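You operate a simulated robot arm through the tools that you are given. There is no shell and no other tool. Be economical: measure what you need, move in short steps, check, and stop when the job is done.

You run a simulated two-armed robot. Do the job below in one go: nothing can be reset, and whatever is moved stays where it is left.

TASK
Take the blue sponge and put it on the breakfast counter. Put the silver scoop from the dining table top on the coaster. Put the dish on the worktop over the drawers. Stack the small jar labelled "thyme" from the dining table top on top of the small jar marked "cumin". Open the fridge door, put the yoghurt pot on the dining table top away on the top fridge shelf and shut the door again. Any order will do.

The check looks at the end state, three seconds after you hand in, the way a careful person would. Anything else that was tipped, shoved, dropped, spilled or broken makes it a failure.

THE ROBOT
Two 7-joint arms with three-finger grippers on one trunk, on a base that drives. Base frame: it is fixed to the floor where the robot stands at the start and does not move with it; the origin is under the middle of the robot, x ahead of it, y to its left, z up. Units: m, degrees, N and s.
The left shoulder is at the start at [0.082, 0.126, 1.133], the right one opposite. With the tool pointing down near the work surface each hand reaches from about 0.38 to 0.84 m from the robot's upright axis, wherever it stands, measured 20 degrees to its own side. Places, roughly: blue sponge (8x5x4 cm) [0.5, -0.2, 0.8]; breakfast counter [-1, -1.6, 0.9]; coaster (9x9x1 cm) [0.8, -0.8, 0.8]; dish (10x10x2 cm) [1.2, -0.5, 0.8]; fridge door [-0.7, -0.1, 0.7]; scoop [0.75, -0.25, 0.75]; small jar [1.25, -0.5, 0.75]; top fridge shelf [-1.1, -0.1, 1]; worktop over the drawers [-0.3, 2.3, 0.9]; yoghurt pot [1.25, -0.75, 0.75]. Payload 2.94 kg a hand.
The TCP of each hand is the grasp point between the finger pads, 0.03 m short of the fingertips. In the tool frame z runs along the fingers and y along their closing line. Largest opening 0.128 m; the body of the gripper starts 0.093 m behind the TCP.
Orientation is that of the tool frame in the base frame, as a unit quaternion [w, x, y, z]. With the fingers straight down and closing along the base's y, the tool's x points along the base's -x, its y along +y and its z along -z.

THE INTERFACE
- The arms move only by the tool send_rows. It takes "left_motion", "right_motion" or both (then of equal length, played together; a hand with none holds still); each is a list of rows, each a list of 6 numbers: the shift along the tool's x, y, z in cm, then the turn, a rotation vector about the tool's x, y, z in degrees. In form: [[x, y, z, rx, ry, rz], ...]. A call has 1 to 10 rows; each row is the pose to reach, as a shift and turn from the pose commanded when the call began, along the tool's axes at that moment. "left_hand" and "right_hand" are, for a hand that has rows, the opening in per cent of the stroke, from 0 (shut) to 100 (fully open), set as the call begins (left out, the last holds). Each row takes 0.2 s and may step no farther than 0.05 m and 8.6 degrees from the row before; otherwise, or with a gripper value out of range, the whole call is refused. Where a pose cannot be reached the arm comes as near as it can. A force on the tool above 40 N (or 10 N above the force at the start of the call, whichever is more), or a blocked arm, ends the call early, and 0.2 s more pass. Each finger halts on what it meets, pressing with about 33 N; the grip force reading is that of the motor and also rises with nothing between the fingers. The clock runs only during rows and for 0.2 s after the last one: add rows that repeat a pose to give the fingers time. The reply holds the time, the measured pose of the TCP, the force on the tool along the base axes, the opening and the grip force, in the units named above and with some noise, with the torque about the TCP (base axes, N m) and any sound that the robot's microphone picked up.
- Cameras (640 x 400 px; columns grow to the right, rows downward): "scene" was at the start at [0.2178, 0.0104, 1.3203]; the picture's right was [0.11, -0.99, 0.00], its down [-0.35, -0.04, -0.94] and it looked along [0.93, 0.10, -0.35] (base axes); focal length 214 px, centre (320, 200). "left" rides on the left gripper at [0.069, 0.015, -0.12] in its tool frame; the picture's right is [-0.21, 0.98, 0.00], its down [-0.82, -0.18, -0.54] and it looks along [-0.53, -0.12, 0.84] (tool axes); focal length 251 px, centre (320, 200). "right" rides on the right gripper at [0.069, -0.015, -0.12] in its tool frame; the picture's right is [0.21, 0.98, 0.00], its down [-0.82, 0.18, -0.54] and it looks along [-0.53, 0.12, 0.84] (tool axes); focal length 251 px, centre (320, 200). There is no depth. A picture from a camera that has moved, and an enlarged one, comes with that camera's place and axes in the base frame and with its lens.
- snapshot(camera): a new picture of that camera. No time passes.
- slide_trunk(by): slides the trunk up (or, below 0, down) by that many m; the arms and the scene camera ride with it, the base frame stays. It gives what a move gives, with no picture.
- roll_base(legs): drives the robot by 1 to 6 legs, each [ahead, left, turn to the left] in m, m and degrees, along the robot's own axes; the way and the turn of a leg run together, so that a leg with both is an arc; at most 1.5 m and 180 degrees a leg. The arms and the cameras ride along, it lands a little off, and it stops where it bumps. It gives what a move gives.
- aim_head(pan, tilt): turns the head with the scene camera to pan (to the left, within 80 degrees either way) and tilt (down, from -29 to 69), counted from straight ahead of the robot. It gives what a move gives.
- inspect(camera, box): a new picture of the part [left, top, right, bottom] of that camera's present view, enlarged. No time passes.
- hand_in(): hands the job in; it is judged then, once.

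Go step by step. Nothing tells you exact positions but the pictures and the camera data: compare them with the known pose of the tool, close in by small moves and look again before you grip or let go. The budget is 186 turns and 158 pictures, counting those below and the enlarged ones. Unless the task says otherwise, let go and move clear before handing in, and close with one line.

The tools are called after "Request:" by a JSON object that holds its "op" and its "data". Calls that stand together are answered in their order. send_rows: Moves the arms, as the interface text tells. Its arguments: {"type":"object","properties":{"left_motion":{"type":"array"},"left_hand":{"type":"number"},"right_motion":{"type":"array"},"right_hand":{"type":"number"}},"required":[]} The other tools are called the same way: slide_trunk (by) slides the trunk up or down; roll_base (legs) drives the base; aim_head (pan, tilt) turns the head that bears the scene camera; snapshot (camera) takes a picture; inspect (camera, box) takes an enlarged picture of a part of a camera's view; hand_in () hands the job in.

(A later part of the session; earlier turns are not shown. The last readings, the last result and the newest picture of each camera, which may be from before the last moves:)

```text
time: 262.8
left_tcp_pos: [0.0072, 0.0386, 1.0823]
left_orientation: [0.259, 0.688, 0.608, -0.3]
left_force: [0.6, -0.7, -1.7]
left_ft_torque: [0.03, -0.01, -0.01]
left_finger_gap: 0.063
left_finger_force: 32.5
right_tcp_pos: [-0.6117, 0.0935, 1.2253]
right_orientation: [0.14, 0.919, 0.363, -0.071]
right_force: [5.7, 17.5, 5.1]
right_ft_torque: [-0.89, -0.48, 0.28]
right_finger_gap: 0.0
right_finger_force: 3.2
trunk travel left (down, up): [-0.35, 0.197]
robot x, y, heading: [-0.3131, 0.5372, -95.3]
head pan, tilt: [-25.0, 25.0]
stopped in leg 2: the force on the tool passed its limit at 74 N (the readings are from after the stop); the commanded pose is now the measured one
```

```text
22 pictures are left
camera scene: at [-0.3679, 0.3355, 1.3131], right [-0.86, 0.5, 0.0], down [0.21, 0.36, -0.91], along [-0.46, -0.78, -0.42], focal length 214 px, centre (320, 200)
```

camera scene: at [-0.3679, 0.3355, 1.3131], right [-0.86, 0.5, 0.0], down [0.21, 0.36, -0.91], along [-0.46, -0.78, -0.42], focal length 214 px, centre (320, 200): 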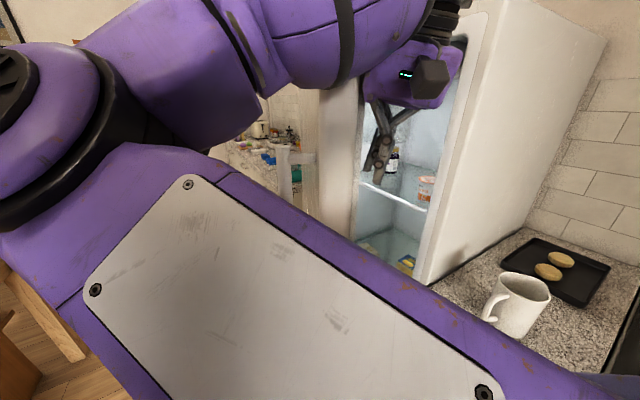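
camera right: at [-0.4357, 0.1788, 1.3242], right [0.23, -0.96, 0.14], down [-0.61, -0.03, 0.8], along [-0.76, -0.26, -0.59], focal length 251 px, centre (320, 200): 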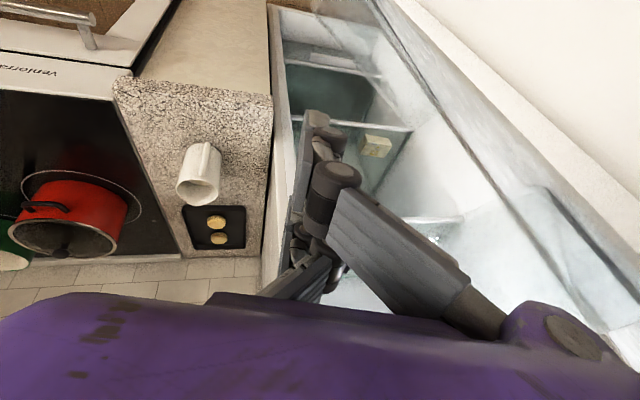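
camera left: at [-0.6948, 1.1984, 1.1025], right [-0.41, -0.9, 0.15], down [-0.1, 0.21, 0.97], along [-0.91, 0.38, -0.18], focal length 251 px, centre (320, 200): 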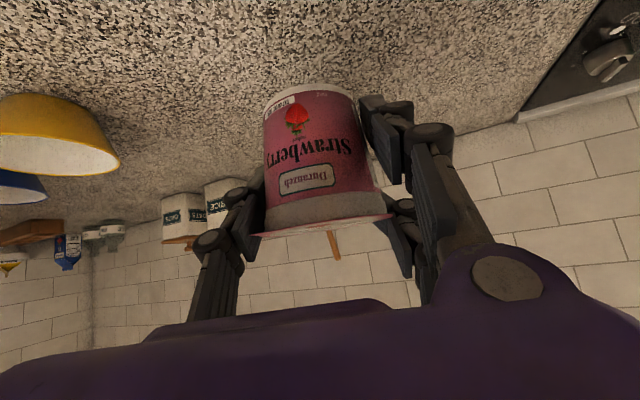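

The palm is too wide for the gap. With the trunk raised by 0.19 m the palm will be above the door's top and only the slim fingers reach behind it. I back off slightly and raise the trunk.

Request:
{"op": "roll_base", "data": {"legs": [[-0.1, 0, 0]]}}

Request:
{"op": "slide_trunk", "data": {"by": 0.195}}

Request:
{"op": "snapshot", "data": {"camera": "scene"}}

```text
time: 264.0
left_tcp_pos: [0.0168, 0.1365, 1.0824]
left_orientation: [0.26, 0.689, 0.607, -0.3]
left_force: [0.1, 0.6, -1.8]
left_ft_torque: [0.02, -0.04, 0.0]
left_finger_gap: 0.0632
left_finger_force: 33.3
right_tcp_pos: [-0.6046, 0.1888, 1.2238]
right_orientation: [0.141, 0.918, 0.364, -0.071]
right_force: [0.1, 0.0, -0.3]
right_ft_torque: [-0.01, -0.01, 0.01]
right_finger_gap: 0.0
right_finger_force: 3.4
trunk travel left (down, up): [-0.35, 0.197]
robot x, y, heading: [-0.3021, 0.6378, -95.4]
head pan, tilt: [-25.0, 25.0]
```

```text
time: 266.1
left_tcp_pos: [0.0166, 0.1366, 1.276]
left_orientation: [0.259, 0.689, 0.608, -0.298]
left_force: [0.1, -1.2, -2.1]
left_ft_torque: [-0.03, 0.01, 0.01]
left_finger_gap: 0.0632
left_finger_force: 33.2
right_tcp_pos: [-0.6028, 0.188, 1.4178]
right_orientation: [0.139, 0.918, 0.364, -0.07]
right_force: [-0.7, 0.5, -0.4]
right_ft_torque: [0.03, 0.0, -0.02]
right_finger_gap: 0.0
right_finger_force: 3.2
trunk travel left (down, up): [-0.545, 0.002]
robot x, y, heading: [-0.3031, 0.6387, -95.5]
head pan, tilt: [-25.0, 25.0]
```

```text
21 pictures are left
camera scene: at [-0.3484, 0.5522, 1.5261], right [-0.86, 0.5, 0.0], down [0.21, 0.37, -0.91], along [-0.46, -0.78, -0.42], focal length 214 px, centre (320, 200)
```

scene: 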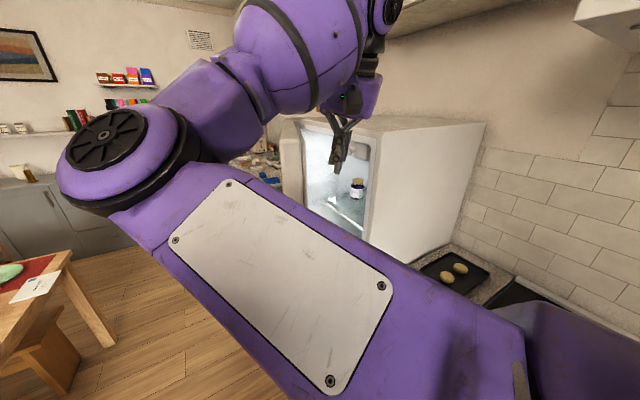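

Now only the fingers will go behind the door. I move them into the gap and push outward.

Request:
{"op": "roll_base", "data": {"legs": [[0.112, -0.036, 0]]}}

Request:
{"op": "roll_base", "data": {"legs": [[0.05, 0.08, 0], [0.05, 0.08, 0]]}}

Request:
{"op": "snapshot", "data": {"camera": "scene"}}

```text
time: 267.4
left_tcp_pos: [-0.0281, 0.032, 1.2778]
left_orientation: [0.26, 0.687, 0.608, -0.301]
left_force: [0.7, -0.5, -2.0]
left_ft_torque: [0.0, 0.01, 0.0]
left_finger_gap: 0.0632
left_finger_force: 32.6
right_tcp_pos: [-0.649, 0.0846, 1.421]
right_orientation: [0.141, 0.918, 0.364, -0.072]
right_force: [0.4, -0.1, -0.4]
right_ft_torque: [-0.01, 0.02, 0.0]
right_finger_gap: 0.0
right_finger_force: 3.2
trunk travel left (down, up): [-0.545, 0.002]
robot x, y, heading: [-0.3478, 0.5301, -95.2]
head pan, tilt: [-25.0, 25.0]
```

```text
time: 269.7
left_tcp_pos: [0.118, -0.0819, 1.2788]
left_orientation: [0.26, 0.688, 0.608, -0.299]
left_force: [0.2, 0.7, -0.9]
left_ft_torque: [0.02, 0.03, 0.01]
left_finger_gap: 0.0629
left_finger_force: 32.7
right_tcp_pos: [-0.5008, -0.0308, 1.4195]
right_orientation: [0.141, 0.918, 0.363, -0.072]
right_force: [0.5, 0.7, -0.1]
right_ft_torque: [0.01, 0.0, 0.0]
right_finger_gap: 0.0
right_finger_force: 3.2
trunk travel left (down, up): [-0.545, 0.002]
robot x, y, heading: [-0.1995, 0.4153, -95.4]
head pan, tilt: [-25.0, 25.0]
```

```text
20 pictures are left
camera scene: at [-0.2467, 0.3331, 1.5263], right [-0.86, 0.5, 0.0], down [0.21, 0.36, -0.91], along [-0.46, -0.78, -0.42], focal length 214 px, centre (320, 200)
```

scene: 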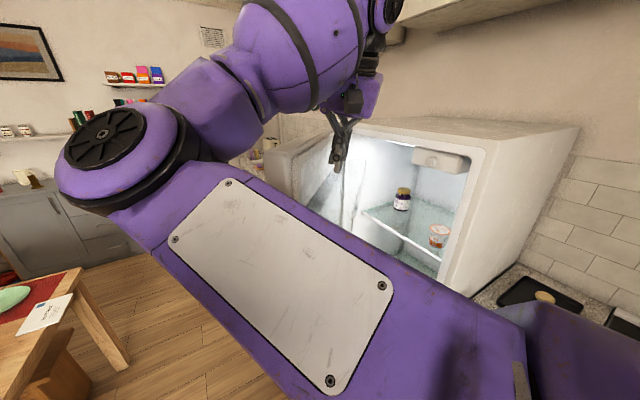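

The door is swinging open. Continue along the arc.

Request:
{"op": "roll_base", "data": {"legs": [[0.118, 0.132, 0], [0.1, 0.05, 0], [0.1, 0.025, 0]]}}

Request:
{"op": "roll_base", "data": {"legs": [[0.1, -0.01, 0]]}}

Request:
{"op": "snapshot", "data": {"camera": "scene"}}

```text
time: 273.0
left_tcp_pos: [0.2956, -0.4159, 1.2786]
left_orientation: [0.26, 0.688, 0.608, -0.299]
left_force: [-0.4, 0.3, -1.9]
left_ft_torque: [-0.02, -0.02, 0.02]
left_finger_gap: 0.0629
left_finger_force: 33.3
right_tcp_pos: [-0.3238, -0.364, 1.4207]
right_orientation: [0.142, 0.917, 0.365, -0.072]
right_force: [0.4, -0.6, -0.7]
right_ft_torque: [-0.01, 0.04, 0.0]
right_finger_gap: 0.0
right_finger_force: 3.2
trunk travel left (down, up): [-0.545, 0.002]
robot x, y, heading: [-0.021, 0.0824, -95.5]
head pan, tilt: [-25.0, 25.0]
```

```text
time: 274.2
left_tcp_pos: [0.279, -0.5109, 1.2795]
left_orientation: [0.261, 0.687, 0.608, -0.3]
left_force: [0.5, 0.1, -0.8]
left_ft_torque: [-0.01, 0.03, 0.04]
left_finger_gap: 0.0628
left_finger_force: 32.8
right_tcp_pos: [-0.3405, -0.4605, 1.4222]
right_orientation: [0.142, 0.917, 0.365, -0.073]
right_force: [0.1, 0.8, -0.1]
right_ft_torque: [-0.01, 0.0, 0.0]
right_finger_gap: 0.0001
right_finger_force: 2.8
trunk travel left (down, up): [-0.545, 0.002]
robot x, y, heading: [-0.0432, -0.0167, -94.9]
head pan, tilt: [-25.0, 25.0]
```

```text
19 pictures are left
camera scene: at [-0.0863, -0.096, 1.5267], right [-0.86, 0.5, 0.0], down [0.21, 0.36, -0.91], along [-0.46, -0.78, -0.42], focal length 214 px, centre (320, 200)
```

scene: 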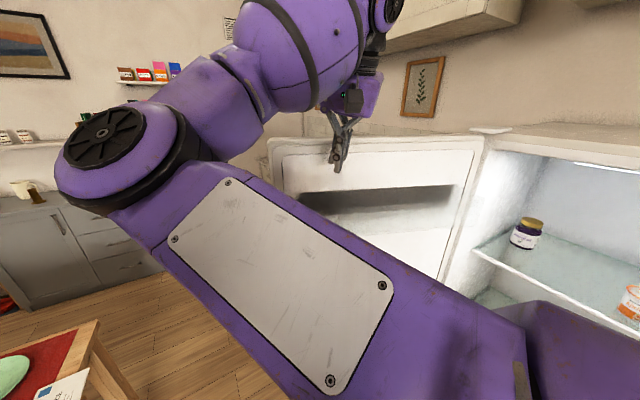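

The door is open ~100°. To make room for the left elbow I push it further round.

Request:
{"op": "roll_base", "data": {"legs": [[0.124, -0.03, 0], [0.092, -0.06, 0], [0.074, -0.08, 0]]}}

Request:
{"op": "roll_base", "data": {"legs": [[-0.08, 0.08, 0], [-0.3, 0, 0]]}}

Request:
{"op": "snapshot", "data": {"camera": "scene"}}

```text
time: 275.1
left_tcp_pos: [0.2654, -0.5494, 1.2767]
left_orientation: [0.259, 0.687, 0.609, -0.299]
left_force: [0.8, 0.2, -1.8]
left_ft_torque: [-0.02, 0.0, -0.02]
left_finger_gap: 0.0632
left_finger_force: 32.3
right_tcp_pos: [-0.3466, -0.4921, 1.4224]
right_orientation: [0.138, 0.92, 0.362, -0.059]
right_force: [7.8, 11.5, 3.3]
right_ft_torque: [-0.05, 0.03, -0.26]
right_finger_gap: 0.0
right_finger_force: 3.0
trunk travel left (down, up): [-0.545, 0.002]
robot x, y, heading: [-0.0533, -0.0521, -95.3]
head pan, tilt: [-25.0, 25.0]
stopped in leg 1: the force on the tool passed its limit at 81 N (the readings are from after the stop); the commanded pose is now the measured one
```

```text
time: 278.1
left_tcp_pos: [0.3755, -0.1867, 1.2746]
left_orientation: [0.258, 0.69, 0.607, -0.299]
left_force: [-0.6, -0.7, -2.0]
left_ft_torque: [0.0, 0.03, 0.03]
left_finger_gap: 0.063
left_finger_force: 32.7
right_tcp_pos: [-0.2369, -0.125, 1.4182]
right_orientation: [0.136, 0.922, 0.358, -0.058]
right_force: [-0.7, -0.7, -0.3]
right_ft_torque: [0.01, 0.02, 0.03]
right_finger_gap: 0.0
right_finger_force: 3.0
trunk travel left (down, up): [-0.545, 0.002]
robot x, y, heading: [0.0628, 0.3167, -95.5]
head pan, tilt: [-25.0, 25.0]
```

```text
18 pictures are left
camera scene: at [0.0138, 0.2308, 1.526], right [-0.86, 0.51, 0.0], down [0.21, 0.37, -0.91], along [-0.46, -0.78, -0.42], focal length 214 px, centre (320, 200)
```

scene: 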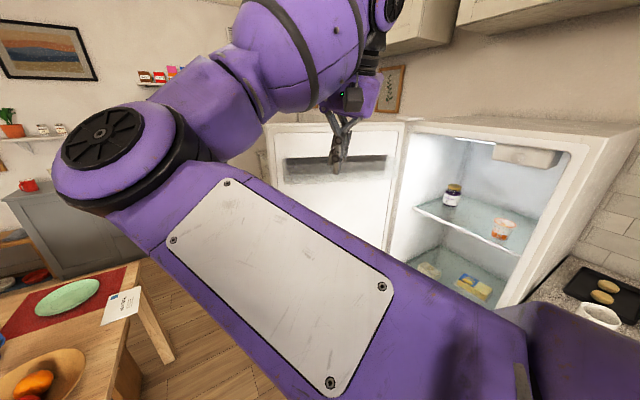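

The door is at its stop (~110°), which suffices if I come in diagonally. I lower the trunk a bit, turn to heading 205° and approach the opening with the left hand.

Request:
{"op": "slide_trunk", "data": {"by": -0.12}}

Request:
{"op": "roll_base", "data": {"legs": [[0, 0, -59.5], [0.2, -0.185, 0]]}}

Request:
{"op": "snapshot", "data": {"camera": "left"}}

```text
time: 279.6
left_tcp_pos: [0.3745, -0.1833, 1.1578]
left_orientation: [0.259, 0.69, 0.606, -0.3]
left_force: [-0.6, 0.5, -1.9]
left_ft_torque: [-0.01, 0.0, 0.05]
left_finger_gap: 0.0631
left_finger_force: 32.7
right_tcp_pos: [-0.2384, -0.1222, 1.3007]
right_orientation: [0.138, 0.921, 0.359, -0.059]
right_force: [0.9, -0.3, 0.0]
right_ft_torque: [-0.02, 0.0, 0.0]
right_finger_gap: 0.0002
right_finger_force: 3.3
trunk travel left (down, up): [-0.425, 0.122]
robot x, y, heading: [0.061, 0.3155, -95.2]
head pan, tilt: [-25.0, 25.0]
```

```text
time: 284.6
left_tcp_pos: [-0.4744, -0.1235, 1.1579]
left_orientation: [0.075, 0.9, 0.181, -0.39]
left_force: [0.7, -0.6, -1.3]
left_ft_torque: [0.04, 0.04, -0.02]
left_finger_gap: 0.0629
left_finger_force: 33.4
right_tcp_pos: [-0.7297, 0.4361, 1.2987]
right_orientation: [0.091, 0.978, -0.148, -0.119]
right_force: [-0.3, -1.0, 0.3]
right_ft_torque: [-0.01, -0.05, 0.0]
right_finger_gap: 0.0
right_finger_force: 3.3
trunk travel left (down, up): [-0.425, 0.122]
robot x, y, heading: [-0.1993, 0.3978, -155.4]
head pan, tilt: [-25.0, 25.0]
```

```text
17 pictures are left
camera left: at [-0.3421, -0.0858, 1.1884], right [0.24, -0.96, 0.15], down [-0.22, 0.09, 0.97], along [-0.94, -0.27, -0.19], focal length 251 px, centre (320, 200)
```

left: 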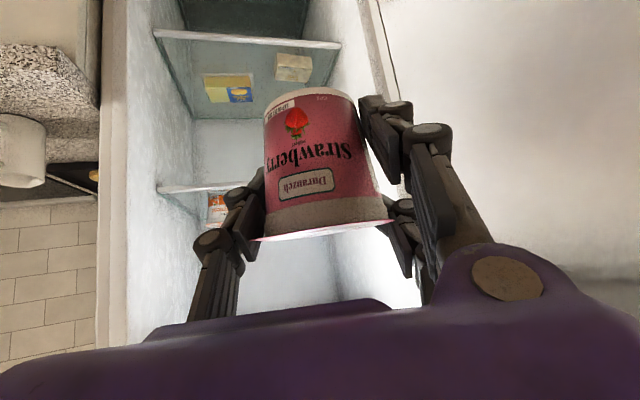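

The shelf is at z≈1.0 with its front edge near x=-0.92; an orange pot stands at (-0.985, -0.01) and a jar further back. I aim for (-0.99, -0.17). I lower the right hand a bit for clearance and drive the base closer.

Request:
{"op": "send_rows", "data": {"right_motion": [[1, 0, 3, 0, 0, 0], [2, 0, 6, 0, 0, 0]]}}

Request:
{"op": "roll_base", "data": {"legs": [[0.155, -0.04, 0]]}}

Request:
{"op": "snapshot", "data": {"camera": "left"}}

```text
time: 285.1
left_tcp_pos: [-0.474, -0.1231, 1.1569]
left_orientation: [0.074, 0.9, 0.182, -0.388]
left_force: [0.3, 0.4, -0.9]
left_ft_torque: [-0.02, 0.01, 0.0]
left_finger_gap: 0.0627
left_finger_force: 33.3
right_tcp_pos: [-0.7287, 0.4339, 1.2466]
right_orientation: [0.109, 0.972, -0.166, -0.125]
right_force: [-0.1, -0.1, -0.1]
right_ft_torque: [-0.01, -0.02, 0.03]
right_finger_gap: 0.0
right_finger_force: 2.9
trunk travel left (down, up): [-0.425, 0.122]
robot x, y, heading: [-0.1955, 0.4009, -155.4]
head pan, tilt: [-25.0, 25.0]
```

```text
time: 286.6
left_tcp_pos: [-0.6288, -0.1514, 1.1565]
left_orientation: [0.075, 0.9, 0.181, -0.39]
left_force: [0.0, -0.2, -0.6]
left_ft_torque: [0.02, 0.02, 0.01]
left_finger_gap: 0.0628
left_finger_force: 33.0
right_tcp_pos: [-0.8848, 0.4087, 1.2452]
right_orientation: [0.103, 0.972, -0.17, -0.124]
right_force: [0.0, -0.3, 0.2]
right_ft_torque: [0.02, -0.02, -0.03]
right_finger_gap: 0.0
right_finger_force: 2.6
trunk travel left (down, up): [-0.425, 0.122]
robot x, y, heading: [-0.3576, 0.3722, -155.4]
head pan, tilt: [-25.0, 25.0]
```

```text
16 pictures are left
camera left: at [-0.4978, -0.1135, 1.1886], right [0.24, -0.96, 0.15], down [-0.22, 0.09, 0.97], along [-0.94, -0.27, -0.19], focal length 251 px, centre (320, 200)
```

left: 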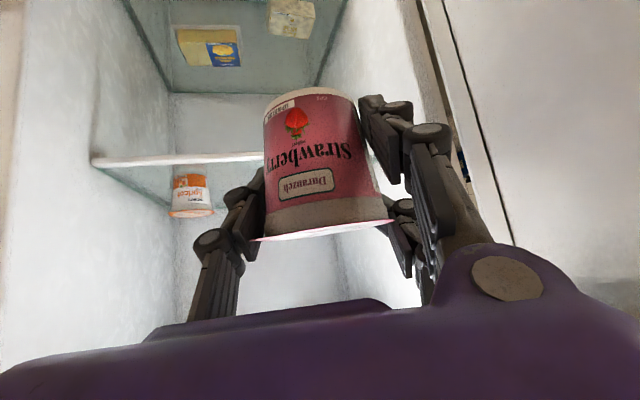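

I move the pot in over the shelf, first 60 % of the way.

Request:
{"op": "send_rows", "data": {"left_motion": [[-1.4, -1.1, 2.8, 0, 0, 0], [-3.2, -2.2, 5.2, 0, 0, 0], [-5.2, -3.3, 7.7, 0, 0, 0], [-7.2, -4.4, 10.2, 0, 0, 0], [-9.2, -5.5, 12.7, 0, 0, 0], [-11.1, -6.5, 15.4, 0, 0, 0]]}}

Request:
{"op": "snapshot", "data": {"camera": "left"}}

```text
time: 288.0
left_tcp_pos: [-0.8289, -0.164, 1.1335]
left_orientation: [0.075, 0.9, 0.182, -0.389]
left_force: [0.7, 0.3, -1.7]
left_ft_torque: [0.01, -0.04, -0.01]
left_finger_gap: 0.0629
left_finger_force: 33.0
right_tcp_pos: [-0.8885, 0.4106, 1.2438]
right_orientation: [0.104, 0.972, -0.173, -0.123]
right_force: [-1.0, 0.9, 0.0]
right_ft_torque: [-0.04, -0.03, 0.03]
right_finger_gap: 0.0
right_finger_force: 3.0
trunk travel left (down, up): [-0.425, 0.122]
robot x, y, heading: [-0.355, 0.3755, -155.5]
head pan, tilt: [-25.0, 25.0]
```

```text
15 pictures are left
camera left: at [-0.699, -0.1265, 1.1645], right [0.24, -0.96, 0.15], down [-0.23, 0.09, 0.97], along [-0.94, -0.27, -0.19], focal length 251 px, centre (320, 200)
```

left: 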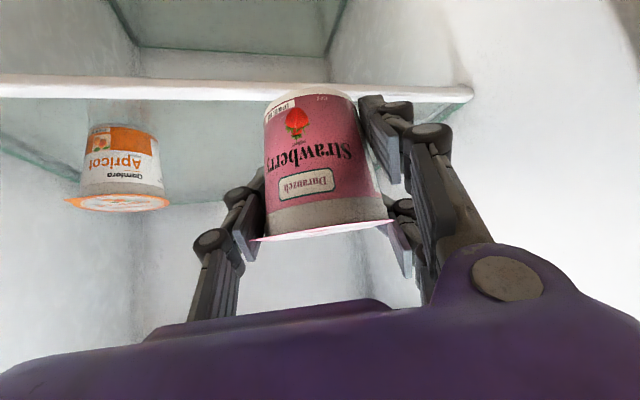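

Clear of the shelf edge and the apricot pot. Continue to the target above the shelf.

Request:
{"op": "send_rows", "data": {"left_motion": [[-1.9, -1.1, 2.6, 0, 0, 0], [-3.7, -2.2, 5.1, 0, 0, 0], [-5.5, -3.3, 7.7, 0, 0, 0], [-7.3, -4.3, 10.1, 0, 0, 0]]}}

Request:
{"op": "send_rows", "data": {"left_motion": [[0.7, 0, 0.7, 0, 0, 0], [1.3, 0, 1.2, 0, 0, 0], [1.7, 0, 1.6, 0, 0, 0]]}}

Request:
{"op": "snapshot", "data": {"camera": "left"}}

```text
time: 289.0
left_tcp_pos: [-0.9611, -0.1719, 1.1148]
left_orientation: [0.075, 0.901, 0.182, -0.388]
left_force: [-0.4, 0.4, -0.7]
left_ft_torque: [0.03, 0.0, 0.01]
left_finger_gap: 0.0631
left_finger_force: 33.2
right_tcp_pos: [-0.8891, 0.4109, 1.2447]
right_orientation: [0.103, 0.972, -0.174, -0.123]
right_force: [0.0, -0.3, -0.7]
right_ft_torque: [0.03, -0.04, 0.03]
right_finger_gap: 0.0002
right_finger_force: 2.3
trunk travel left (down, up): [-0.425, 0.122]
robot x, y, heading: [-0.3582, 0.3742, -155.3]
head pan, tilt: [-25.0, 25.0]
```

```text
time: 289.8
left_tcp_pos: [-0.9587, -0.1714, 1.0918]
left_orientation: [0.074, 0.9, 0.182, -0.388]
left_force: [-0.3, -0.9, -0.9]
left_ft_torque: [0.0, 0.03, 0.0]
left_finger_gap: 0.063
left_finger_force: 33.0
right_tcp_pos: [-0.8874, 0.4104, 1.2443]
right_orientation: [0.104, 0.972, -0.173, -0.123]
right_force: [0.5, 0.6, 0.4]
right_ft_torque: [0.0, 0.01, 0.0]
right_finger_gap: 0.0002
right_finger_force: 3.0
trunk travel left (down, up): [-0.425, 0.122]
robot x, y, heading: [-0.358, 0.3721, -155.2]
head pan, tilt: [-25.0, 25.0]
```

```text
14 pictures are left
camera left: at [-0.8276, -0.1336, 1.124], right [0.24, -0.96, 0.15], down [-0.22, 0.09, 0.97], along [-0.94, -0.27, -0.19], focal length 251 px, centre (320, 200)
```

left: 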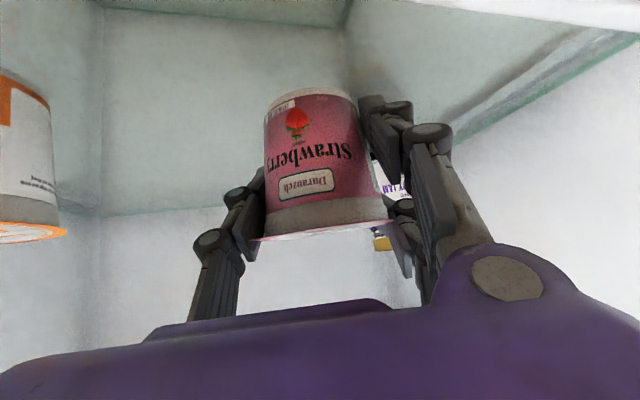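

Lowering until contact.

Request:
{"op": "send_rows", "data": {"left_motion": [[0.36, 0, 0.34, 0, 0, 0], [0.72, 0, 0.69, 0, 0, 0], [0.95, 0, 0.9, 0, 0, 0]]}}

Request:
{"op": "send_rows", "data": {"left_motion": [[0.3, 0, 0.3, 0, 0, 0], [0.5, 0, 0.5, 0, 0, 0]]}}

```text
time: 290.6
left_tcp_pos: [-0.9595, -0.1725, 1.0792]
left_orientation: [0.075, 0.9, 0.182, -0.389]
left_force: [-0.8, 0.5, -1.6]
left_ft_torque: [-0.01, 0.03, 0.0]
left_finger_gap: 0.0629
left_finger_force: 33.1
right_tcp_pos: [-0.8875, 0.4107, 1.2437]
right_orientation: [0.104, 0.972, -0.173, -0.123]
right_force: [0.6, -0.3, -0.2]
right_ft_torque: [-0.01, -0.03, -0.04]
right_finger_gap: 0.0
right_finger_force: 2.8
trunk travel left (down, up): [-0.425, 0.122]
robot x, y, heading: [-0.3565, 0.3706, -155.4]
head pan, tilt: [-25.0, 25.0]
```

```text
time: 291.2
left_tcp_pos: [-0.9595, -0.1711, 1.0785]
left_orientation: [0.075, 0.899, 0.181, -0.392]
left_force: [-0.5, -1.8, 13.0]
left_ft_torque: [-0.49, -0.25, -0.06]
left_finger_gap: 0.0626
left_finger_force: 32.5
right_tcp_pos: [-0.8866, 0.4124, 1.2464]
right_orientation: [0.105, 0.971, -0.173, -0.124]
right_force: [0.4, -0.7, 0.4]
right_ft_torque: [-0.01, 0.02, -0.02]
right_finger_gap: 0.0
right_finger_force: 2.9
trunk travel left (down, up): [-0.425, 0.122]
robot x, y, heading: [-0.3577, 0.3746, -155.4]
head pan, tilt: [-25.0, 25.0]
```

Contact (13 N). Release and back out along the tool axis.

Request:
{"op": "send_rows", "data": {"left_motion": [[-0.1, 0, -0.1, 0, 0, 0], [-0.1, 0, -0.1, 0, 0, 0], [-0.1, 0, -0.1, 0, 0, 0]], "left_hand": 75}}

Request:
{"op": "send_rows", "data": {"left_motion": [[0, 0, -3, 0, 0, 0], [0, 0, -6, 0, 0, 0], [0.5, 0, -9, 0, 0, 0], [2.5, 1, -12, 0, 0, 0], [4.5, 2.2, -15, 0, 0, 0], [6.5, 3.4, -18, 0, 0, 0], [8.5, 4.6, -21, 0, 0, 0], [10.5, 5.8, -24, 0, 0, 0], [12.5, 7, -27, 0, 0, 0]]}}

Request:
{"op": "snapshot", "data": {"camera": "left"}}

```text
time: 292.0
left_tcp_pos: [-0.9581, -0.1719, 1.0743]
left_orientation: [0.075, 0.9, 0.182, -0.388]
left_force: [-0.3, 0.5, 0.4]
left_ft_torque: [0.03, -0.02, 0.03]
left_finger_gap: 0.0961
left_finger_force: 0.5
right_tcp_pos: [-0.8869, 0.4119, 1.2443]
right_orientation: [0.105, 0.971, -0.173, -0.124]
right_force: [0.0, 0.0, 0.1]
right_ft_torque: [-0.02, 0.0, -0.01]
right_finger_gap: 0.0
right_finger_force: 3.3
trunk travel left (down, up): [-0.425, 0.122]
robot x, y, heading: [-0.3591, 0.3738, -155.4]
head pan, tilt: [-25.0, 25.0]
```

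```text
time: 294.0
left_tcp_pos: [-0.6686, -0.1262, 1.1682]
left_orientation: [0.074, 0.9, 0.182, -0.389]
left_force: [0.9, -0.4, -0.4]
left_ft_torque: [0.0, 0.04, -0.01]
left_finger_gap: 0.0962
left_finger_force: 0.0
right_tcp_pos: [-0.8852, 0.4122, 1.2456]
right_orientation: [0.104, 0.971, -0.173, -0.124]
right_force: [0.2, 0.1, 0.3]
right_ft_torque: [0.01, 0.04, -0.02]
right_finger_gap: 0.0
right_finger_force: 2.9
trunk travel left (down, up): [-0.425, 0.122]
robot x, y, heading: [-0.3573, 0.3721, -155.0]
head pan, tilt: [-25.0, 25.0]
```

```text
13 pictures are left
camera left: at [-0.5384, -0.0881, 1.1992], right [0.24, -0.96, 0.15], down [-0.22, 0.09, 0.97], along [-0.94, -0.27, -0.19], focal length 251 px, centre (320, 200)
```

left: 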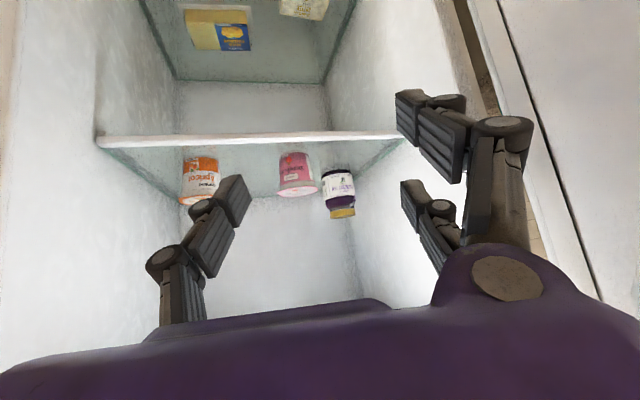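

The yoghurt stands upright on the top shelf. To shut the door I'll drag it with the right fingers hung over its top edge on the outer side. I back out, raise the trunk and raise the right hand.

Request:
{"op": "roll_base", "data": {"legs": [[-0.3, 0, 0]]}}

Request:
{"op": "slide_trunk", "data": {"by": 0.12}}

Request:
{"op": "send_rows", "data": {"right_motion": [[0, 0, -4, 0, 0, 0], [0, 0, -8, 0, 0, 0], [0, 0, -12, 0, 0, 0], [0, 0, -15.5, 0, 0, 0]]}}

Request:
{"op": "roll_base", "data": {"legs": [[0, 0, 59]]}}

```text
time: 296.0
left_tcp_pos: [-0.4, -0.0035, 1.1677]
left_orientation: [0.074, 0.9, 0.182, -0.389]
left_force: [-0.4, 0.3, -0.7]
left_ft_torque: [-0.02, 0.0, -0.01]
left_finger_gap: 0.0958
left_finger_force: 0.1
right_tcp_pos: [-0.616, 0.5358, 1.2446]
right_orientation: [0.105, 0.972, -0.172, -0.124]
right_force: [0.1, -0.3, -0.2]
right_ft_torque: [0.02, 0.05, 0.0]
right_finger_gap: 0.0002
right_finger_force: 3.0
trunk travel left (down, up): [-0.425, 0.122]
robot x, y, heading: [-0.0834, 0.4954, -155.5]
head pan, tilt: [-25.0, 25.0]
```

```text
time: 297.5
left_tcp_pos: [-0.3997, -0.0022, 1.2848]
left_orientation: [0.073, 0.901, 0.182, -0.387]
left_force: [-0.3, 0.0, -0.7]
left_ft_torque: [0.01, 0.0, 0.01]
left_finger_gap: 0.0958
left_finger_force: 0.0
right_tcp_pos: [-0.6176, 0.5346, 1.3624]
right_orientation: [0.103, 0.972, -0.171, -0.123]
right_force: [0.0, 0.4, -0.4]
right_ft_torque: [0.02, -0.02, 0.01]
right_finger_gap: 0.0001
right_finger_force: 3.2
trunk travel left (down, up): [-0.545, 0.002]
robot x, y, heading: [-0.082, 0.4958, -155.4]
head pan, tilt: [-25.0, 25.0]
```

```text
time: 298.5
left_tcp_pos: [-0.3975, -0.0026, 1.2873]
left_orientation: [0.075, 0.899, 0.183, -0.39]
left_force: [-0.1, 1.2, 0.1]
left_ft_torque: [-0.01, 0.0, 0.04]
left_finger_gap: 0.096
left_finger_force: 0.0
right_tcp_pos: [-0.5706, 0.5603, 1.5147]
right_orientation: [0.105, 0.972, -0.171, -0.124]
right_force: [0.3, 0.7, -0.7]
right_ft_torque: [-0.01, 0.03, 0.0]
right_finger_gap: 0.0
right_finger_force: 3.1
trunk travel left (down, up): [-0.545, 0.002]
robot x, y, heading: [-0.0816, 0.4984, -155.1]
head pan, tilt: [-25.0, 25.0]
```

```text
time: 301.6
left_tcp_pos: [0.185, -0.0277, 1.2866]
left_orientation: [0.257, 0.691, 0.605, -0.3]
left_force: [0.9, 0.6, -0.3]
left_ft_torque: [0.01, 0.0, 0.01]
left_finger_gap: 0.096
left_finger_force: 0.1
right_tcp_pos: [-0.3866, 0.1102, 1.5109]
right_orientation: [0.152, 0.929, 0.331, -0.056]
right_force: [0.0, 0.1, -0.2]
right_ft_torque: [0.01, -0.01, 0.01]
right_finger_gap: 0.0
right_finger_force: 2.9
trunk travel left (down, up): [-0.545, 0.002]
robot x, y, heading: [-0.0882, 0.4991, -96.1]
head pan, tilt: [-25.0, 25.0]
```

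The fingertips are now above the door's top. I drive over so that they are beyond the door, on its outer side, and check.

Request:
{"op": "roll_base", "data": {"legs": [[0.5, 0.045, 0], [0.18, 0.014, 0]]}}

Request:
{"op": "aim_head", "data": {"pan": -35, "tilt": 35}}

Request:
{"op": "snapshot", "data": {"camera": "scene"}}

```text
time: 305.6
left_tcp_pos: [0.1812, -0.7031, 1.2897]
left_orientation: [0.259, 0.689, 0.606, -0.301]
left_force: [-0.2, 0.9, -0.2]
left_ft_torque: [-0.04, -0.01, 0.0]
left_finger_gap: 0.0961
left_finger_force: 0.1
right_tcp_pos: [-0.3928, -0.5693, 1.5137]
right_orientation: [0.154, 0.928, 0.333, -0.055]
right_force: [0.3, 0.1, 0.3]
right_ft_torque: [-0.08, 0.01, -0.02]
right_finger_gap: 0.0
right_finger_force: 3.7
trunk travel left (down, up): [-0.545, 0.002]
robot x, y, heading: [-0.0963, -0.1808, -95.8]
head pan, tilt: [-25.0, 25.0]
```

```text
time: 306.3
left_tcp_pos: [0.1811, -0.707, 1.2877]
left_orientation: [0.258, 0.689, 0.607, -0.3]
left_force: [0.6, 0.0, -0.5]
left_ft_torque: [-0.01, -0.01, 0.04]
left_finger_gap: 0.096
left_finger_force: 0.0
right_tcp_pos: [-0.3941, -0.5732, 1.5115]
right_orientation: [0.152, 0.929, 0.334, -0.056]
right_force: [0.8, 0.0, -0.1]
right_ft_torque: [0.04, -0.01, -0.02]
right_finger_gap: 0.0
right_finger_force: 2.9
trunk travel left (down, up): [-0.545, 0.002]
robot x, y, heading: [-0.0919, -0.1836, -95.6]
head pan, tilt: [-35.0, 35.0]
```

```text
12 pictures are left
camera scene: at [-0.1495, -0.2541, 1.5105], right [-0.76, 0.65, 0.0], down [0.37, 0.44, -0.82], along [-0.53, -0.62, -0.57], focal length 214 px, centre (320, 200)
```

scene: 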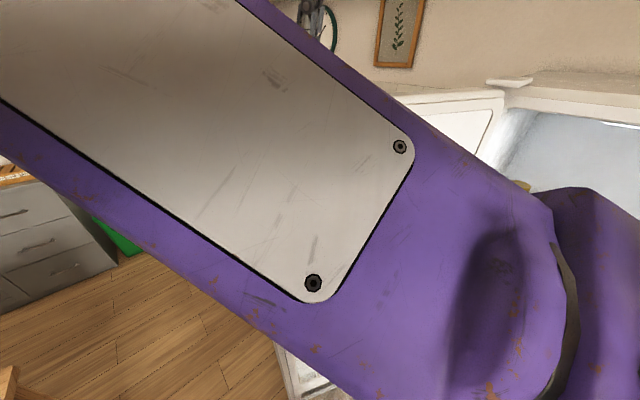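

Request:
{"op": "snapshot", "data": {"camera": "right"}}

```text
11 pictures are left
camera right: at [-0.3493, -0.4819, 1.6079], right [0.79, -0.58, 0.2], down [-0.52, -0.45, 0.72], along [-0.33, -0.67, -0.66], focal length 251 px, centre (320, 200)
```

right: 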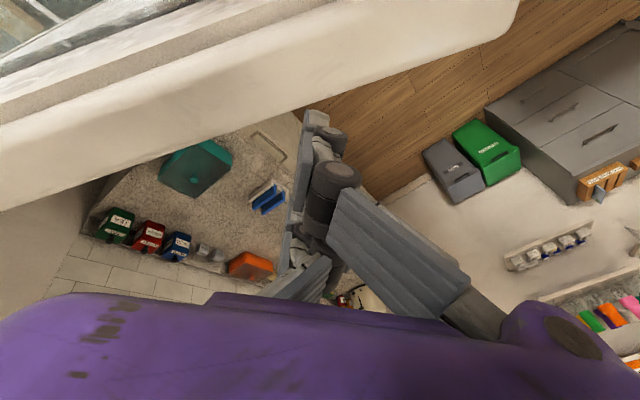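

The fingertips are just past the door's outer face. I go 3 cm further, then lower the trunk by 9 cm so that the fingers hang behind the outer face.

Request:
{"op": "roll_base", "data": {"legs": [[0.03, 0, 0]]}}

Request:
{"op": "slide_trunk", "data": {"by": -0.09}}

Request:
{"op": "snapshot", "data": {"camera": "right"}}

```text
time: 307.2
left_tcp_pos: [0.179, -0.7291, 1.2911]
left_orientation: [0.261, 0.689, 0.605, -0.302]
left_force: [-0.1, 0.7, -0.6]
left_ft_torque: [-0.07, 0.01, 0.0]
left_finger_gap: 0.0964
left_finger_force: 0.2
right_tcp_pos: [-0.3955, -0.5924, 1.5166]
right_orientation: [0.157, 0.928, 0.334, -0.057]
right_force: [0.1, 0.9, 0.7]
right_ft_torque: [-0.09, 0.0, 0.04]
right_finger_gap: 0.0003
right_finger_force: 2.6
trunk travel left (down, up): [-0.545, 0.002]
robot x, y, heading: [-0.0969, -0.2099, -95.4]
head pan, tilt: [-35.0, 35.0]
```

```text
time: 308.4
left_tcp_pos: [0.1789, -0.7358, 1.1986]
left_orientation: [0.259, 0.69, 0.606, -0.3]
left_force: [0.9, -0.2, -0.2]
left_ft_torque: [0.03, -0.03, 0.02]
left_finger_gap: 0.0959
left_finger_force: 0.1
right_tcp_pos: [-0.4081, -0.6064, 1.4002]
right_orientation: [0.124, 0.939, 0.318, -0.045]
right_force: [0.0, -0.7, -0.6]
right_ft_torque: [0.04, -0.02, 0.0]
right_finger_gap: 0.0
right_finger_force: 3.3
trunk travel left (down, up): [-0.455, 0.092]
robot x, y, heading: [-0.0933, -0.2124, -95.6]
head pan, tilt: [-35.0, 35.0]
```

```text
10 pictures are left
camera right: at [-0.3619, -0.5229, 1.5022], right [0.77, -0.62, 0.16], down [-0.54, -0.48, 0.69], along [-0.35, -0.62, -0.7], focal length 251 px, centre (320, 200)
```

right: 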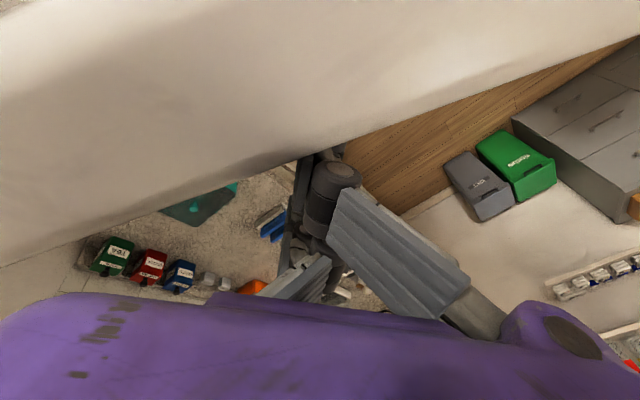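

Fingers hang behind the outer face. I raise 2 cm to take the forearm's weight off the door and then drag the door towards closing by driving backwards.

Request:
{"op": "slide_trunk", "data": {"by": 0.025}}

Request:
{"op": "roll_base", "data": {"legs": [[-0.18, 0.005, 0], [-0.13, -0.008, 0]]}}

Request:
{"op": "roll_base", "data": {"legs": [[-0.118, -0.062, 0], [-0.088, -0.089, 0]]}}

Request:
{"op": "snapshot", "data": {"camera": "scene"}}

```text
time: 309.1
left_tcp_pos: [0.178, -0.7359, 1.2216]
left_orientation: [0.258, 0.691, 0.605, -0.3]
left_force: [-0.8, -0.1, 0.2]
left_ft_torque: [0.0, -0.01, 0.03]
left_finger_gap: 0.096
left_finger_force: 0.0
right_tcp_pos: [-0.4027, -0.6023, 1.4423]
right_orientation: [0.151, 0.932, 0.327, -0.048]
right_force: [0.6, -0.5, -1.0]
right_ft_torque: [0.02, 0.02, 0.03]
right_finger_gap: 0.0
right_finger_force: 2.5
trunk travel left (down, up): [-0.48, 0.067]
robot x, y, heading: [-0.096, -0.2101, -95.5]
head pan, tilt: [-35.0, 35.0]
```

```text
time: 311.5
left_tcp_pos: [0.2054, -0.4287, 1.2212]
left_orientation: [0.259, 0.69, 0.605, -0.3]
left_force: [-0.2, 0.9, -0.8]
left_ft_torque: [0.02, 0.01, 0.0]
left_finger_gap: 0.0958
left_finger_force: 0.1
right_tcp_pos: [-0.3773, -0.2923, 1.4447]
right_orientation: [0.152, 0.932, 0.326, -0.05]
right_force: [-0.6, 0.2, 0.1]
right_ft_torque: [-0.01, 0.0, 0.0]
right_finger_gap: 0.0001
right_finger_force: 2.4
trunk travel left (down, up): [-0.48, 0.067]
robot x, y, heading: [-0.0719, 0.0984, -95.6]
head pan, tilt: [-35.0, 35.0]
```

```text
time: 313.9
left_tcp_pos: [0.0766, -0.2097, 1.2215]
left_orientation: [0.258, 0.69, 0.606, -0.3]
left_force: [0.1, 0.7, -0.5]
left_ft_torque: [-0.01, 0.0, -0.03]
left_finger_gap: 0.0957
left_finger_force: 0.0
right_tcp_pos: [-0.5046, -0.0743, 1.4428]
right_orientation: [0.151, 0.933, 0.323, -0.049]
right_force: [-0.2, 0.2, -0.9]
right_ft_torque: [0.01, -0.01, -0.02]
right_finger_gap: 0.0
right_finger_force: 3.1
trunk travel left (down, up): [-0.48, 0.067]
robot x, y, heading: [-0.1955, 0.3133, -95.2]
head pan, tilt: [-35.0, 35.0]
```

```text
9 pictures are left
camera scene: at [-0.2598, 0.1744, 1.4393], right [-0.76, 0.65, 0.0], down [0.37, 0.44, -0.82], along [-0.53, -0.62, -0.57], focal length 214 px, centre (320, 200)
```

scene: 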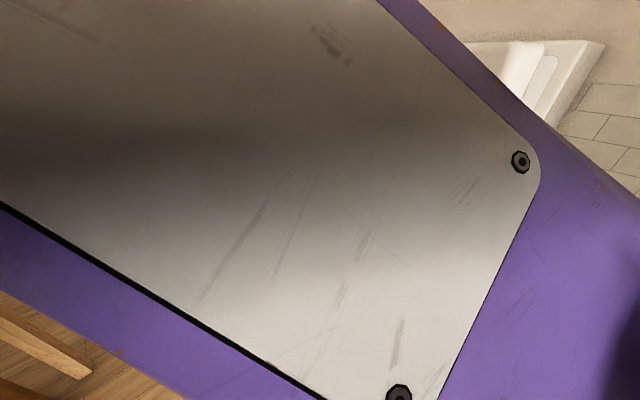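

Continue the arc to closing and press it shut.

Request:
{"op": "roll_base", "data": {"legs": [[-0.054, -0.12, 0]]}}

Request:
{"op": "roll_base", "data": {"legs": [[0, -0.08, 0]]}}

Request:
{"op": "snapshot", "data": {"camera": "right"}}

```text
time: 315.6
left_tcp_pos: [-0.04, -0.1441, 1.2214]
left_orientation: [0.258, 0.69, 0.606, -0.3]
left_force: [0.1, 0.2, 0.5]
left_ft_torque: [-0.02, 0.03, 0.02]
left_finger_gap: 0.0962
left_finger_force: 0.0
right_tcp_pos: [-0.6223, -0.0077, 1.4429]
right_orientation: [0.151, 0.933, 0.323, -0.049]
right_force: [1.1, -0.8, 0.3]
right_ft_torque: [-0.02, 0.0, 0.01]
right_finger_gap: 0.0002
right_finger_force: 2.7
trunk travel left (down, up): [-0.48, 0.067]
robot x, y, heading: [-0.3094, 0.3799, -95.7]
head pan, tilt: [-35.0, 35.0]
```

```text
time: 316.8
left_tcp_pos: [-0.0997, -0.1378, 1.2224]
left_orientation: [0.259, 0.69, 0.606, -0.3]
left_force: [-1.1, -0.8, -0.8]
left_ft_torque: [0.02, 0.02, -0.02]
left_finger_gap: 0.0958
left_finger_force: 0.1
right_tcp_pos: [-0.6793, -0.0023, 1.4431]
right_orientation: [0.152, 0.933, 0.324, -0.041]
right_force: [1.0, 1.2, -0.3]
right_ft_torque: [-0.02, 0.02, -0.02]
right_finger_gap: 0.0
right_finger_force: 3.5
trunk travel left (down, up): [-0.48, 0.067]
robot x, y, heading: [-0.3739, 0.3881, -95.8]
head pan, tilt: [-35.0, 35.0]
stopped in leg 1: the force on the tool passed its limit at 57 N (the readings are from after the stop); the commanded pose is now the measured one
```

```text
8 pictures are left
camera right: at [-0.637, 0.0877, 1.5411], right [0.77, -0.6, 0.22], down [-0.55, -0.45, 0.7], along [-0.32, -0.66, -0.68], focal length 251 px, centre (320, 200)
```

right: 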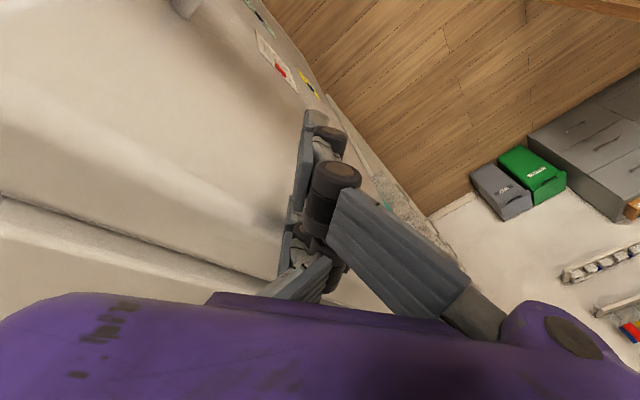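

It looks shut (only the thin seam remains). One more press to confirm.

Request:
{"op": "roll_base", "data": {"legs": [[0, -0.04, 0]]}}

Request:
{"op": "inspect", "data": {"camera": "right", "box": [0, 120, 320, 300]}}

```text
time: 317.7
left_tcp_pos: [-0.1087, -0.136, 1.2231]
left_orientation: [0.26, 0.688, 0.606, -0.302]
left_force: [0.7, 0.1, 0.5]
left_ft_torque: [-0.03, -0.03, 0.01]
left_finger_gap: 0.096
left_finger_force: 0.0
right_tcp_pos: [-0.6803, 0.0003, 1.444]
right_orientation: [0.156, 0.931, 0.329, -0.03]
right_force: [26.3, -0.1, 9.8]
right_ft_torque: [0.08, 0.39, 0.38]
right_finger_gap: 0.0
right_finger_force: 5.0
trunk travel left (down, up): [-0.48, 0.067]
robot x, y, heading: [-0.3874, 0.3854, -95.5]
head pan, tilt: [-35.0, 35.0]
stopped in leg 1: the force on the tool passed its limit at 48 N (the readings are from after the stop); the commanded pose is now the measured one
```

```text
2.00 times, centred on (160, 210) of right
camera zoom: at [-0.6414, 0.0906, 1.5437], right [0.78, -0.59, 0.23], down [-0.55, -0.46, 0.69], along [-0.3, -0.66, -0.68], focal length 503 px, centre (640, 180)
```

zoom: 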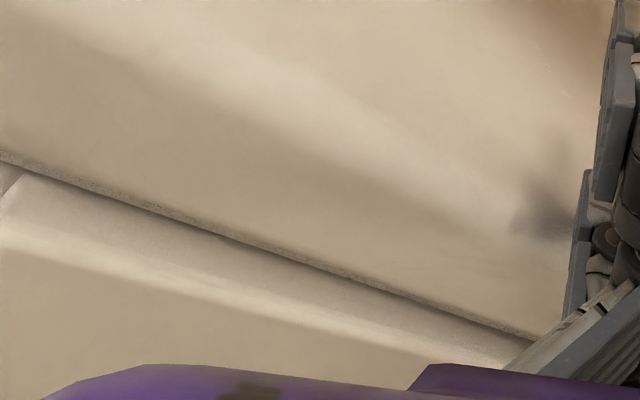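

The door is firmly shut. Now the scoop: I move away from the fridge, lower the trunk, straighten the right hand, and turn to face the table end.

Request:
{"op": "roll_base", "data": {"legs": [[0, 0.25, 0], [0, 0, 95.5]]}}

Request:
{"op": "slide_trunk", "data": {"by": -0.13}}

Request:
{"op": "send_rows", "data": {"right_motion": [[0, 0, 0, 5.3, 3.1, 0], [0, 0, 0, 10.5, 6.2, 0], [0, 0, 0, 15.8, 9.25, 0]], "right_hand": 60}}

Request:
{"op": "send_rows", "data": {"right_motion": [[0, 0, 1, 0, 0, -8], [0, 0, 2, 0, 0, -16], [0, 0, 3, 0, 0, -24], [0, 0, 4, 0, 0, -32], [0, 0, 5, 0, 0, -40], [0, 0, 6, 0, 0, -46]]}}

```text
time: 324.5
left_tcp_pos: [0.353, 0.6869, 1.2231]
left_orientation: [0.396, 0.014, 0.918, -0.01]
left_force: [0.8, -0.9, 0.3]
left_ft_torque: [-0.02, -0.01, 0.0]
left_finger_gap: 0.0959
left_finger_force: 0.0
right_tcp_pos: [0.2744, 0.1021, 1.4424]
right_orientation: [0.126, 0.384, 0.91, 0.096]
right_force: [-0.8, 0.6, 0.4]
right_ft_torque: [-0.01, 0.0, 0.02]
right_finger_gap: 0.0
right_finger_force: 3.0
trunk travel left (down, up): [-0.48, 0.067]
robot x, y, heading: [-0.1435, 0.3598, -0.1]
head pan, tilt: [-35.0, 35.0]
```

```text
time: 325.6
left_tcp_pos: [0.3553, 0.6865, 1.1278]
left_orientation: [0.391, 0.015, 0.92, -0.011]
left_force: [-0.1, 0.7, 0.2]
left_ft_torque: [0.02, -0.01, 0.02]
left_finger_gap: 0.0957
left_finger_force: 0.0
right_tcp_pos: [0.2937, 0.0826, 1.299]
right_orientation: [0.058, 0.418, 0.905, 0.056]
right_force: [0.5, -0.8, 0.4]
right_ft_torque: [0.0, 0.04, 0.03]
right_finger_gap: 0.0002
right_finger_force: 3.2
trunk travel left (down, up): [-0.39, 0.157]
robot x, y, heading: [-0.1387, 0.3635, 0.2]
head pan, tilt: [-35.0, 35.0]
stopped: the arm was blocked; the commanded pose is now the measured one
```

```text
time: 326.4
left_tcp_pos: [0.3555, 0.6884, 1.1284]
left_orientation: [0.391, 0.014, 0.92, -0.01]
left_force: [-0.4, 0.4, 0.7]
left_ft_torque: [-0.02, 0.01, 0.0]
left_finger_gap: 0.0959
left_finger_force: 0.0
right_tcp_pos: [0.2932, 0.0848, 1.3003]
right_orientation: [-0.072, 0.414, 0.907, -0.035]
right_force: [-0.1, 0.9, -0.8]
right_ft_torque: [0.02, 0.01, -0.02]
right_finger_gap: 0.0768
right_finger_force: 0.0
trunk travel left (down, up): [-0.39, 0.157]
robot x, y, heading: [-0.1395, 0.3612, 0.3]
head pan, tilt: [-35.0, 35.0]
```

```text
time: 327.8
left_tcp_pos: [0.3559, 0.6874, 1.1285]
left_orientation: [0.391, 0.014, 0.92, -0.009]
left_force: [-0.2, 0.2, -0.5]
left_ft_torque: [-0.01, -0.01, 0.0]
left_finger_gap: 0.096
left_finger_force: 0.1
right_tcp_pos: [0.2838, 0.0845, 1.2425]
right_orientation: [-0.078, 0.025, 0.997, -0.006]
right_force: [0.4, -0.5, -0.2]
right_ft_torque: [-0.01, 0.0, 0.02]
right_finger_gap: 0.0769
right_finger_force: 0.0
trunk travel left (down, up): [-0.39, 0.157]
robot x, y, heading: [-0.1391, 0.3654, 0.1]
head pan, tilt: [-35.0, 35.0]
```

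Small corrections: straighten the remaining 9° tilt and lower the trunk the rest.

Request:
{"op": "send_rows", "data": {"right_motion": [[-2, -2, 0, 0, -4.5, 1], [-4, -4, 0, 0, -9, 2.5], [-6, -5, 0, 0, -9, 2.5]]}}

Request:
{"op": "slide_trunk", "data": {"by": -0.04}}

Request:
{"op": "roll_base", "data": {"legs": [[0.16, -0.42, 0]]}}

```text
time: 328.6
left_tcp_pos: [0.3554, 0.6871, 1.1286]
left_orientation: [0.391, 0.015, 0.92, -0.01]
left_force: [0.1, 0.1, -0.1]
left_ft_torque: [-0.01, -0.06, 0.02]
left_finger_gap: 0.096
left_finger_force: 0.1
right_tcp_pos: [0.3409, 0.0305, 1.2334]
right_orientation: [0.001, 0.048, 0.999, -0.009]
right_force: [0.6, -0.3, 0.3]
right_ft_torque: [-0.02, 0.0, 0.01]
right_finger_gap: 0.0766
right_finger_force: 0.0
trunk travel left (down, up): [-0.39, 0.157]
robot x, y, heading: [-0.1416, 0.3637, 0.1]
head pan, tilt: [-35.0, 35.0]
```

```text
time: 329.4
left_tcp_pos: [0.3554, 0.6864, 1.0883]
left_orientation: [0.392, 0.014, 0.92, -0.01]
left_force: [0.0, -0.3, -0.8]
left_ft_torque: [-0.01, 0.02, 0.04]
left_finger_gap: 0.0961
left_finger_force: 0.0
right_tcp_pos: [0.3394, 0.0305, 1.1941]
right_orientation: [0.002, 0.048, 0.999, -0.008]
right_force: [-0.5, -0.3, -0.7]
right_ft_torque: [-0.02, 0.02, -0.01]
right_finger_gap: 0.0768
right_finger_force: 0.0
trunk travel left (down, up): [-0.35, 0.197]
robot x, y, heading: [-0.1369, 0.3638, 0.0]
head pan, tilt: [-35.0, 35.0]
```

```text
time: 333.6
left_tcp_pos: [0.5169, 0.2673, 1.0895]
left_orientation: [0.391, 0.015, 0.92, -0.01]
left_force: [0.1, 0.1, 0.1]
left_ft_torque: [-0.01, 0.0, 0.0]
left_finger_gap: 0.0959
left_finger_force: 0.0
right_tcp_pos: [0.4993, -0.388, 1.194]
right_orientation: [0.001, 0.049, 0.999, -0.009]
right_force: [-0.4, 0.8, 0.5]
right_ft_torque: [-0.02, 0.02, -0.02]
right_finger_gap: 0.0768
right_finger_force: 0.1
trunk travel left (down, up): [-0.35, 0.197]
robot x, y, heading: [0.0232, -0.0534, 0.1]
head pan, tilt: [-35.0, 35.0]
```

I move the right hand above the scoop and take a look.

Request:
{"op": "send_rows", "data": {"right_motion": [[-3.1, 1.8, 0, 0, 0, 0], [-6.2, 3.6, 1, 0, 0, 0], [-9.3, 5.4, 3, 0, 0, 0], [-12.4, 7.2, 6, 0, 0, 0], [-15.5, 9, 9, 0, 0, 0], [-18.6, 10.8, 12, 0, 0, 0], [-21.7, 12.6, 15, 0, 0, 0], [-24.7, 14.3, 17, 0, 0, 0]]}}

Request:
{"op": "snapshot", "data": {"camera": "right"}}

```text
time: 335.4
left_tcp_pos: [0.5164, 0.2672, 1.0883]
left_orientation: [0.39, 0.015, 0.92, -0.011]
left_force: [0.4, -0.3, -0.3]
left_ft_torque: [-0.02, 0.02, -0.03]
left_finger_gap: 0.096
left_finger_force: 0.0
right_tcp_pos: [0.76, -0.2741, 1.0214]
right_orientation: [0.0, 0.05, 0.999, -0.009]
right_force: [-0.7, -0.2, -0.1]
right_ft_torque: [-0.02, 0.04, 0.0]
right_finger_gap: 0.077
right_finger_force: 0.2
trunk travel left (down, up): [-0.35, 0.197]
robot x, y, heading: [0.0214, -0.0552, -0.2]
head pan, tilt: [-35.0, 35.0]
```

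```text
6 pictures are left
camera right: at [0.6902, -0.2798, 1.1415], right [-0.12, 0.99, -0.02], down [0.84, 0.11, 0.54], along [0.54, 0.05, -0.84], focal length 251 px, centre (320, 200)
```

right: 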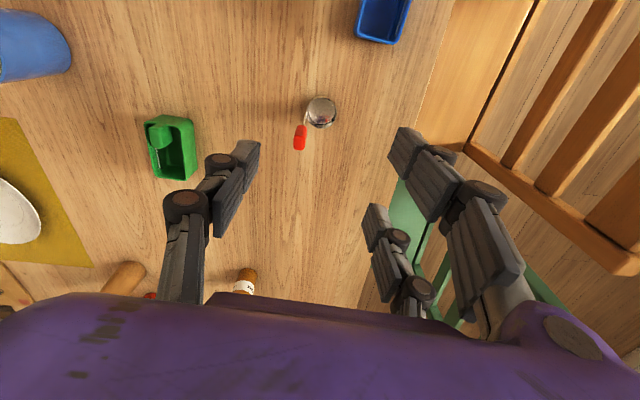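

The scoop's cup is at (0.776, -0.273); its red grip stands upright at about (0.794, -0.297), top z≈0.876. I descend around the grip.

Request:
{"op": "send_rows", "data": {"right_motion": [[-1.8, -0.8, 0, 0, 0, 0], [-3.6, -1.65, 2, 0, 0, 0], [-3.6, -1.65, 6, 0, 0, 0], [-3.6, -1.65, 10, 0, 0, 0], [-3.6, -1.65, 13.5, 0, 0, 0]]}}

Request:
{"op": "snapshot", "data": {"camera": "right"}}

```text
time: 336.6
left_tcp_pos: [0.5159, 0.2665, 1.088]
left_orientation: [0.391, 0.015, 0.92, -0.011]
left_force: [0.7, -0.4, -1.1]
left_ft_torque: [-0.02, 0.04, -0.01]
left_finger_gap: 0.096
left_finger_force: 0.1
right_tcp_pos: [0.7944, -0.2947, 0.8868]
right_orientation: [0.001, 0.048, 0.999, -0.009]
right_force: [0.4, 0.5, -0.1]
right_ft_torque: [0.02, -0.01, 0.02]
right_finger_gap: 0.0766
right_finger_force: 0.1
trunk travel left (down, up): [-0.35, 0.197]
robot x, y, heading: [0.0187, -0.0565, 0.4]
head pan, tilt: [-35.0, 35.0]
```

```text
5 pictures are left
camera right: at [0.7243, -0.3024, 1.0074], right [-0.12, 0.99, -0.02], down [0.83, 0.11, 0.54], along [0.54, 0.05, -0.84], focal length 251 px, centre (320, 200)
```

right: 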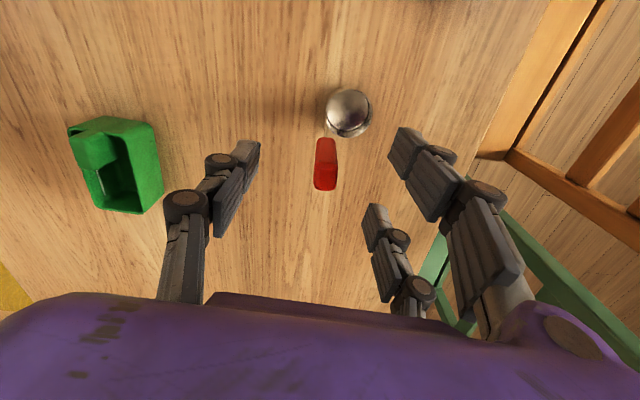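

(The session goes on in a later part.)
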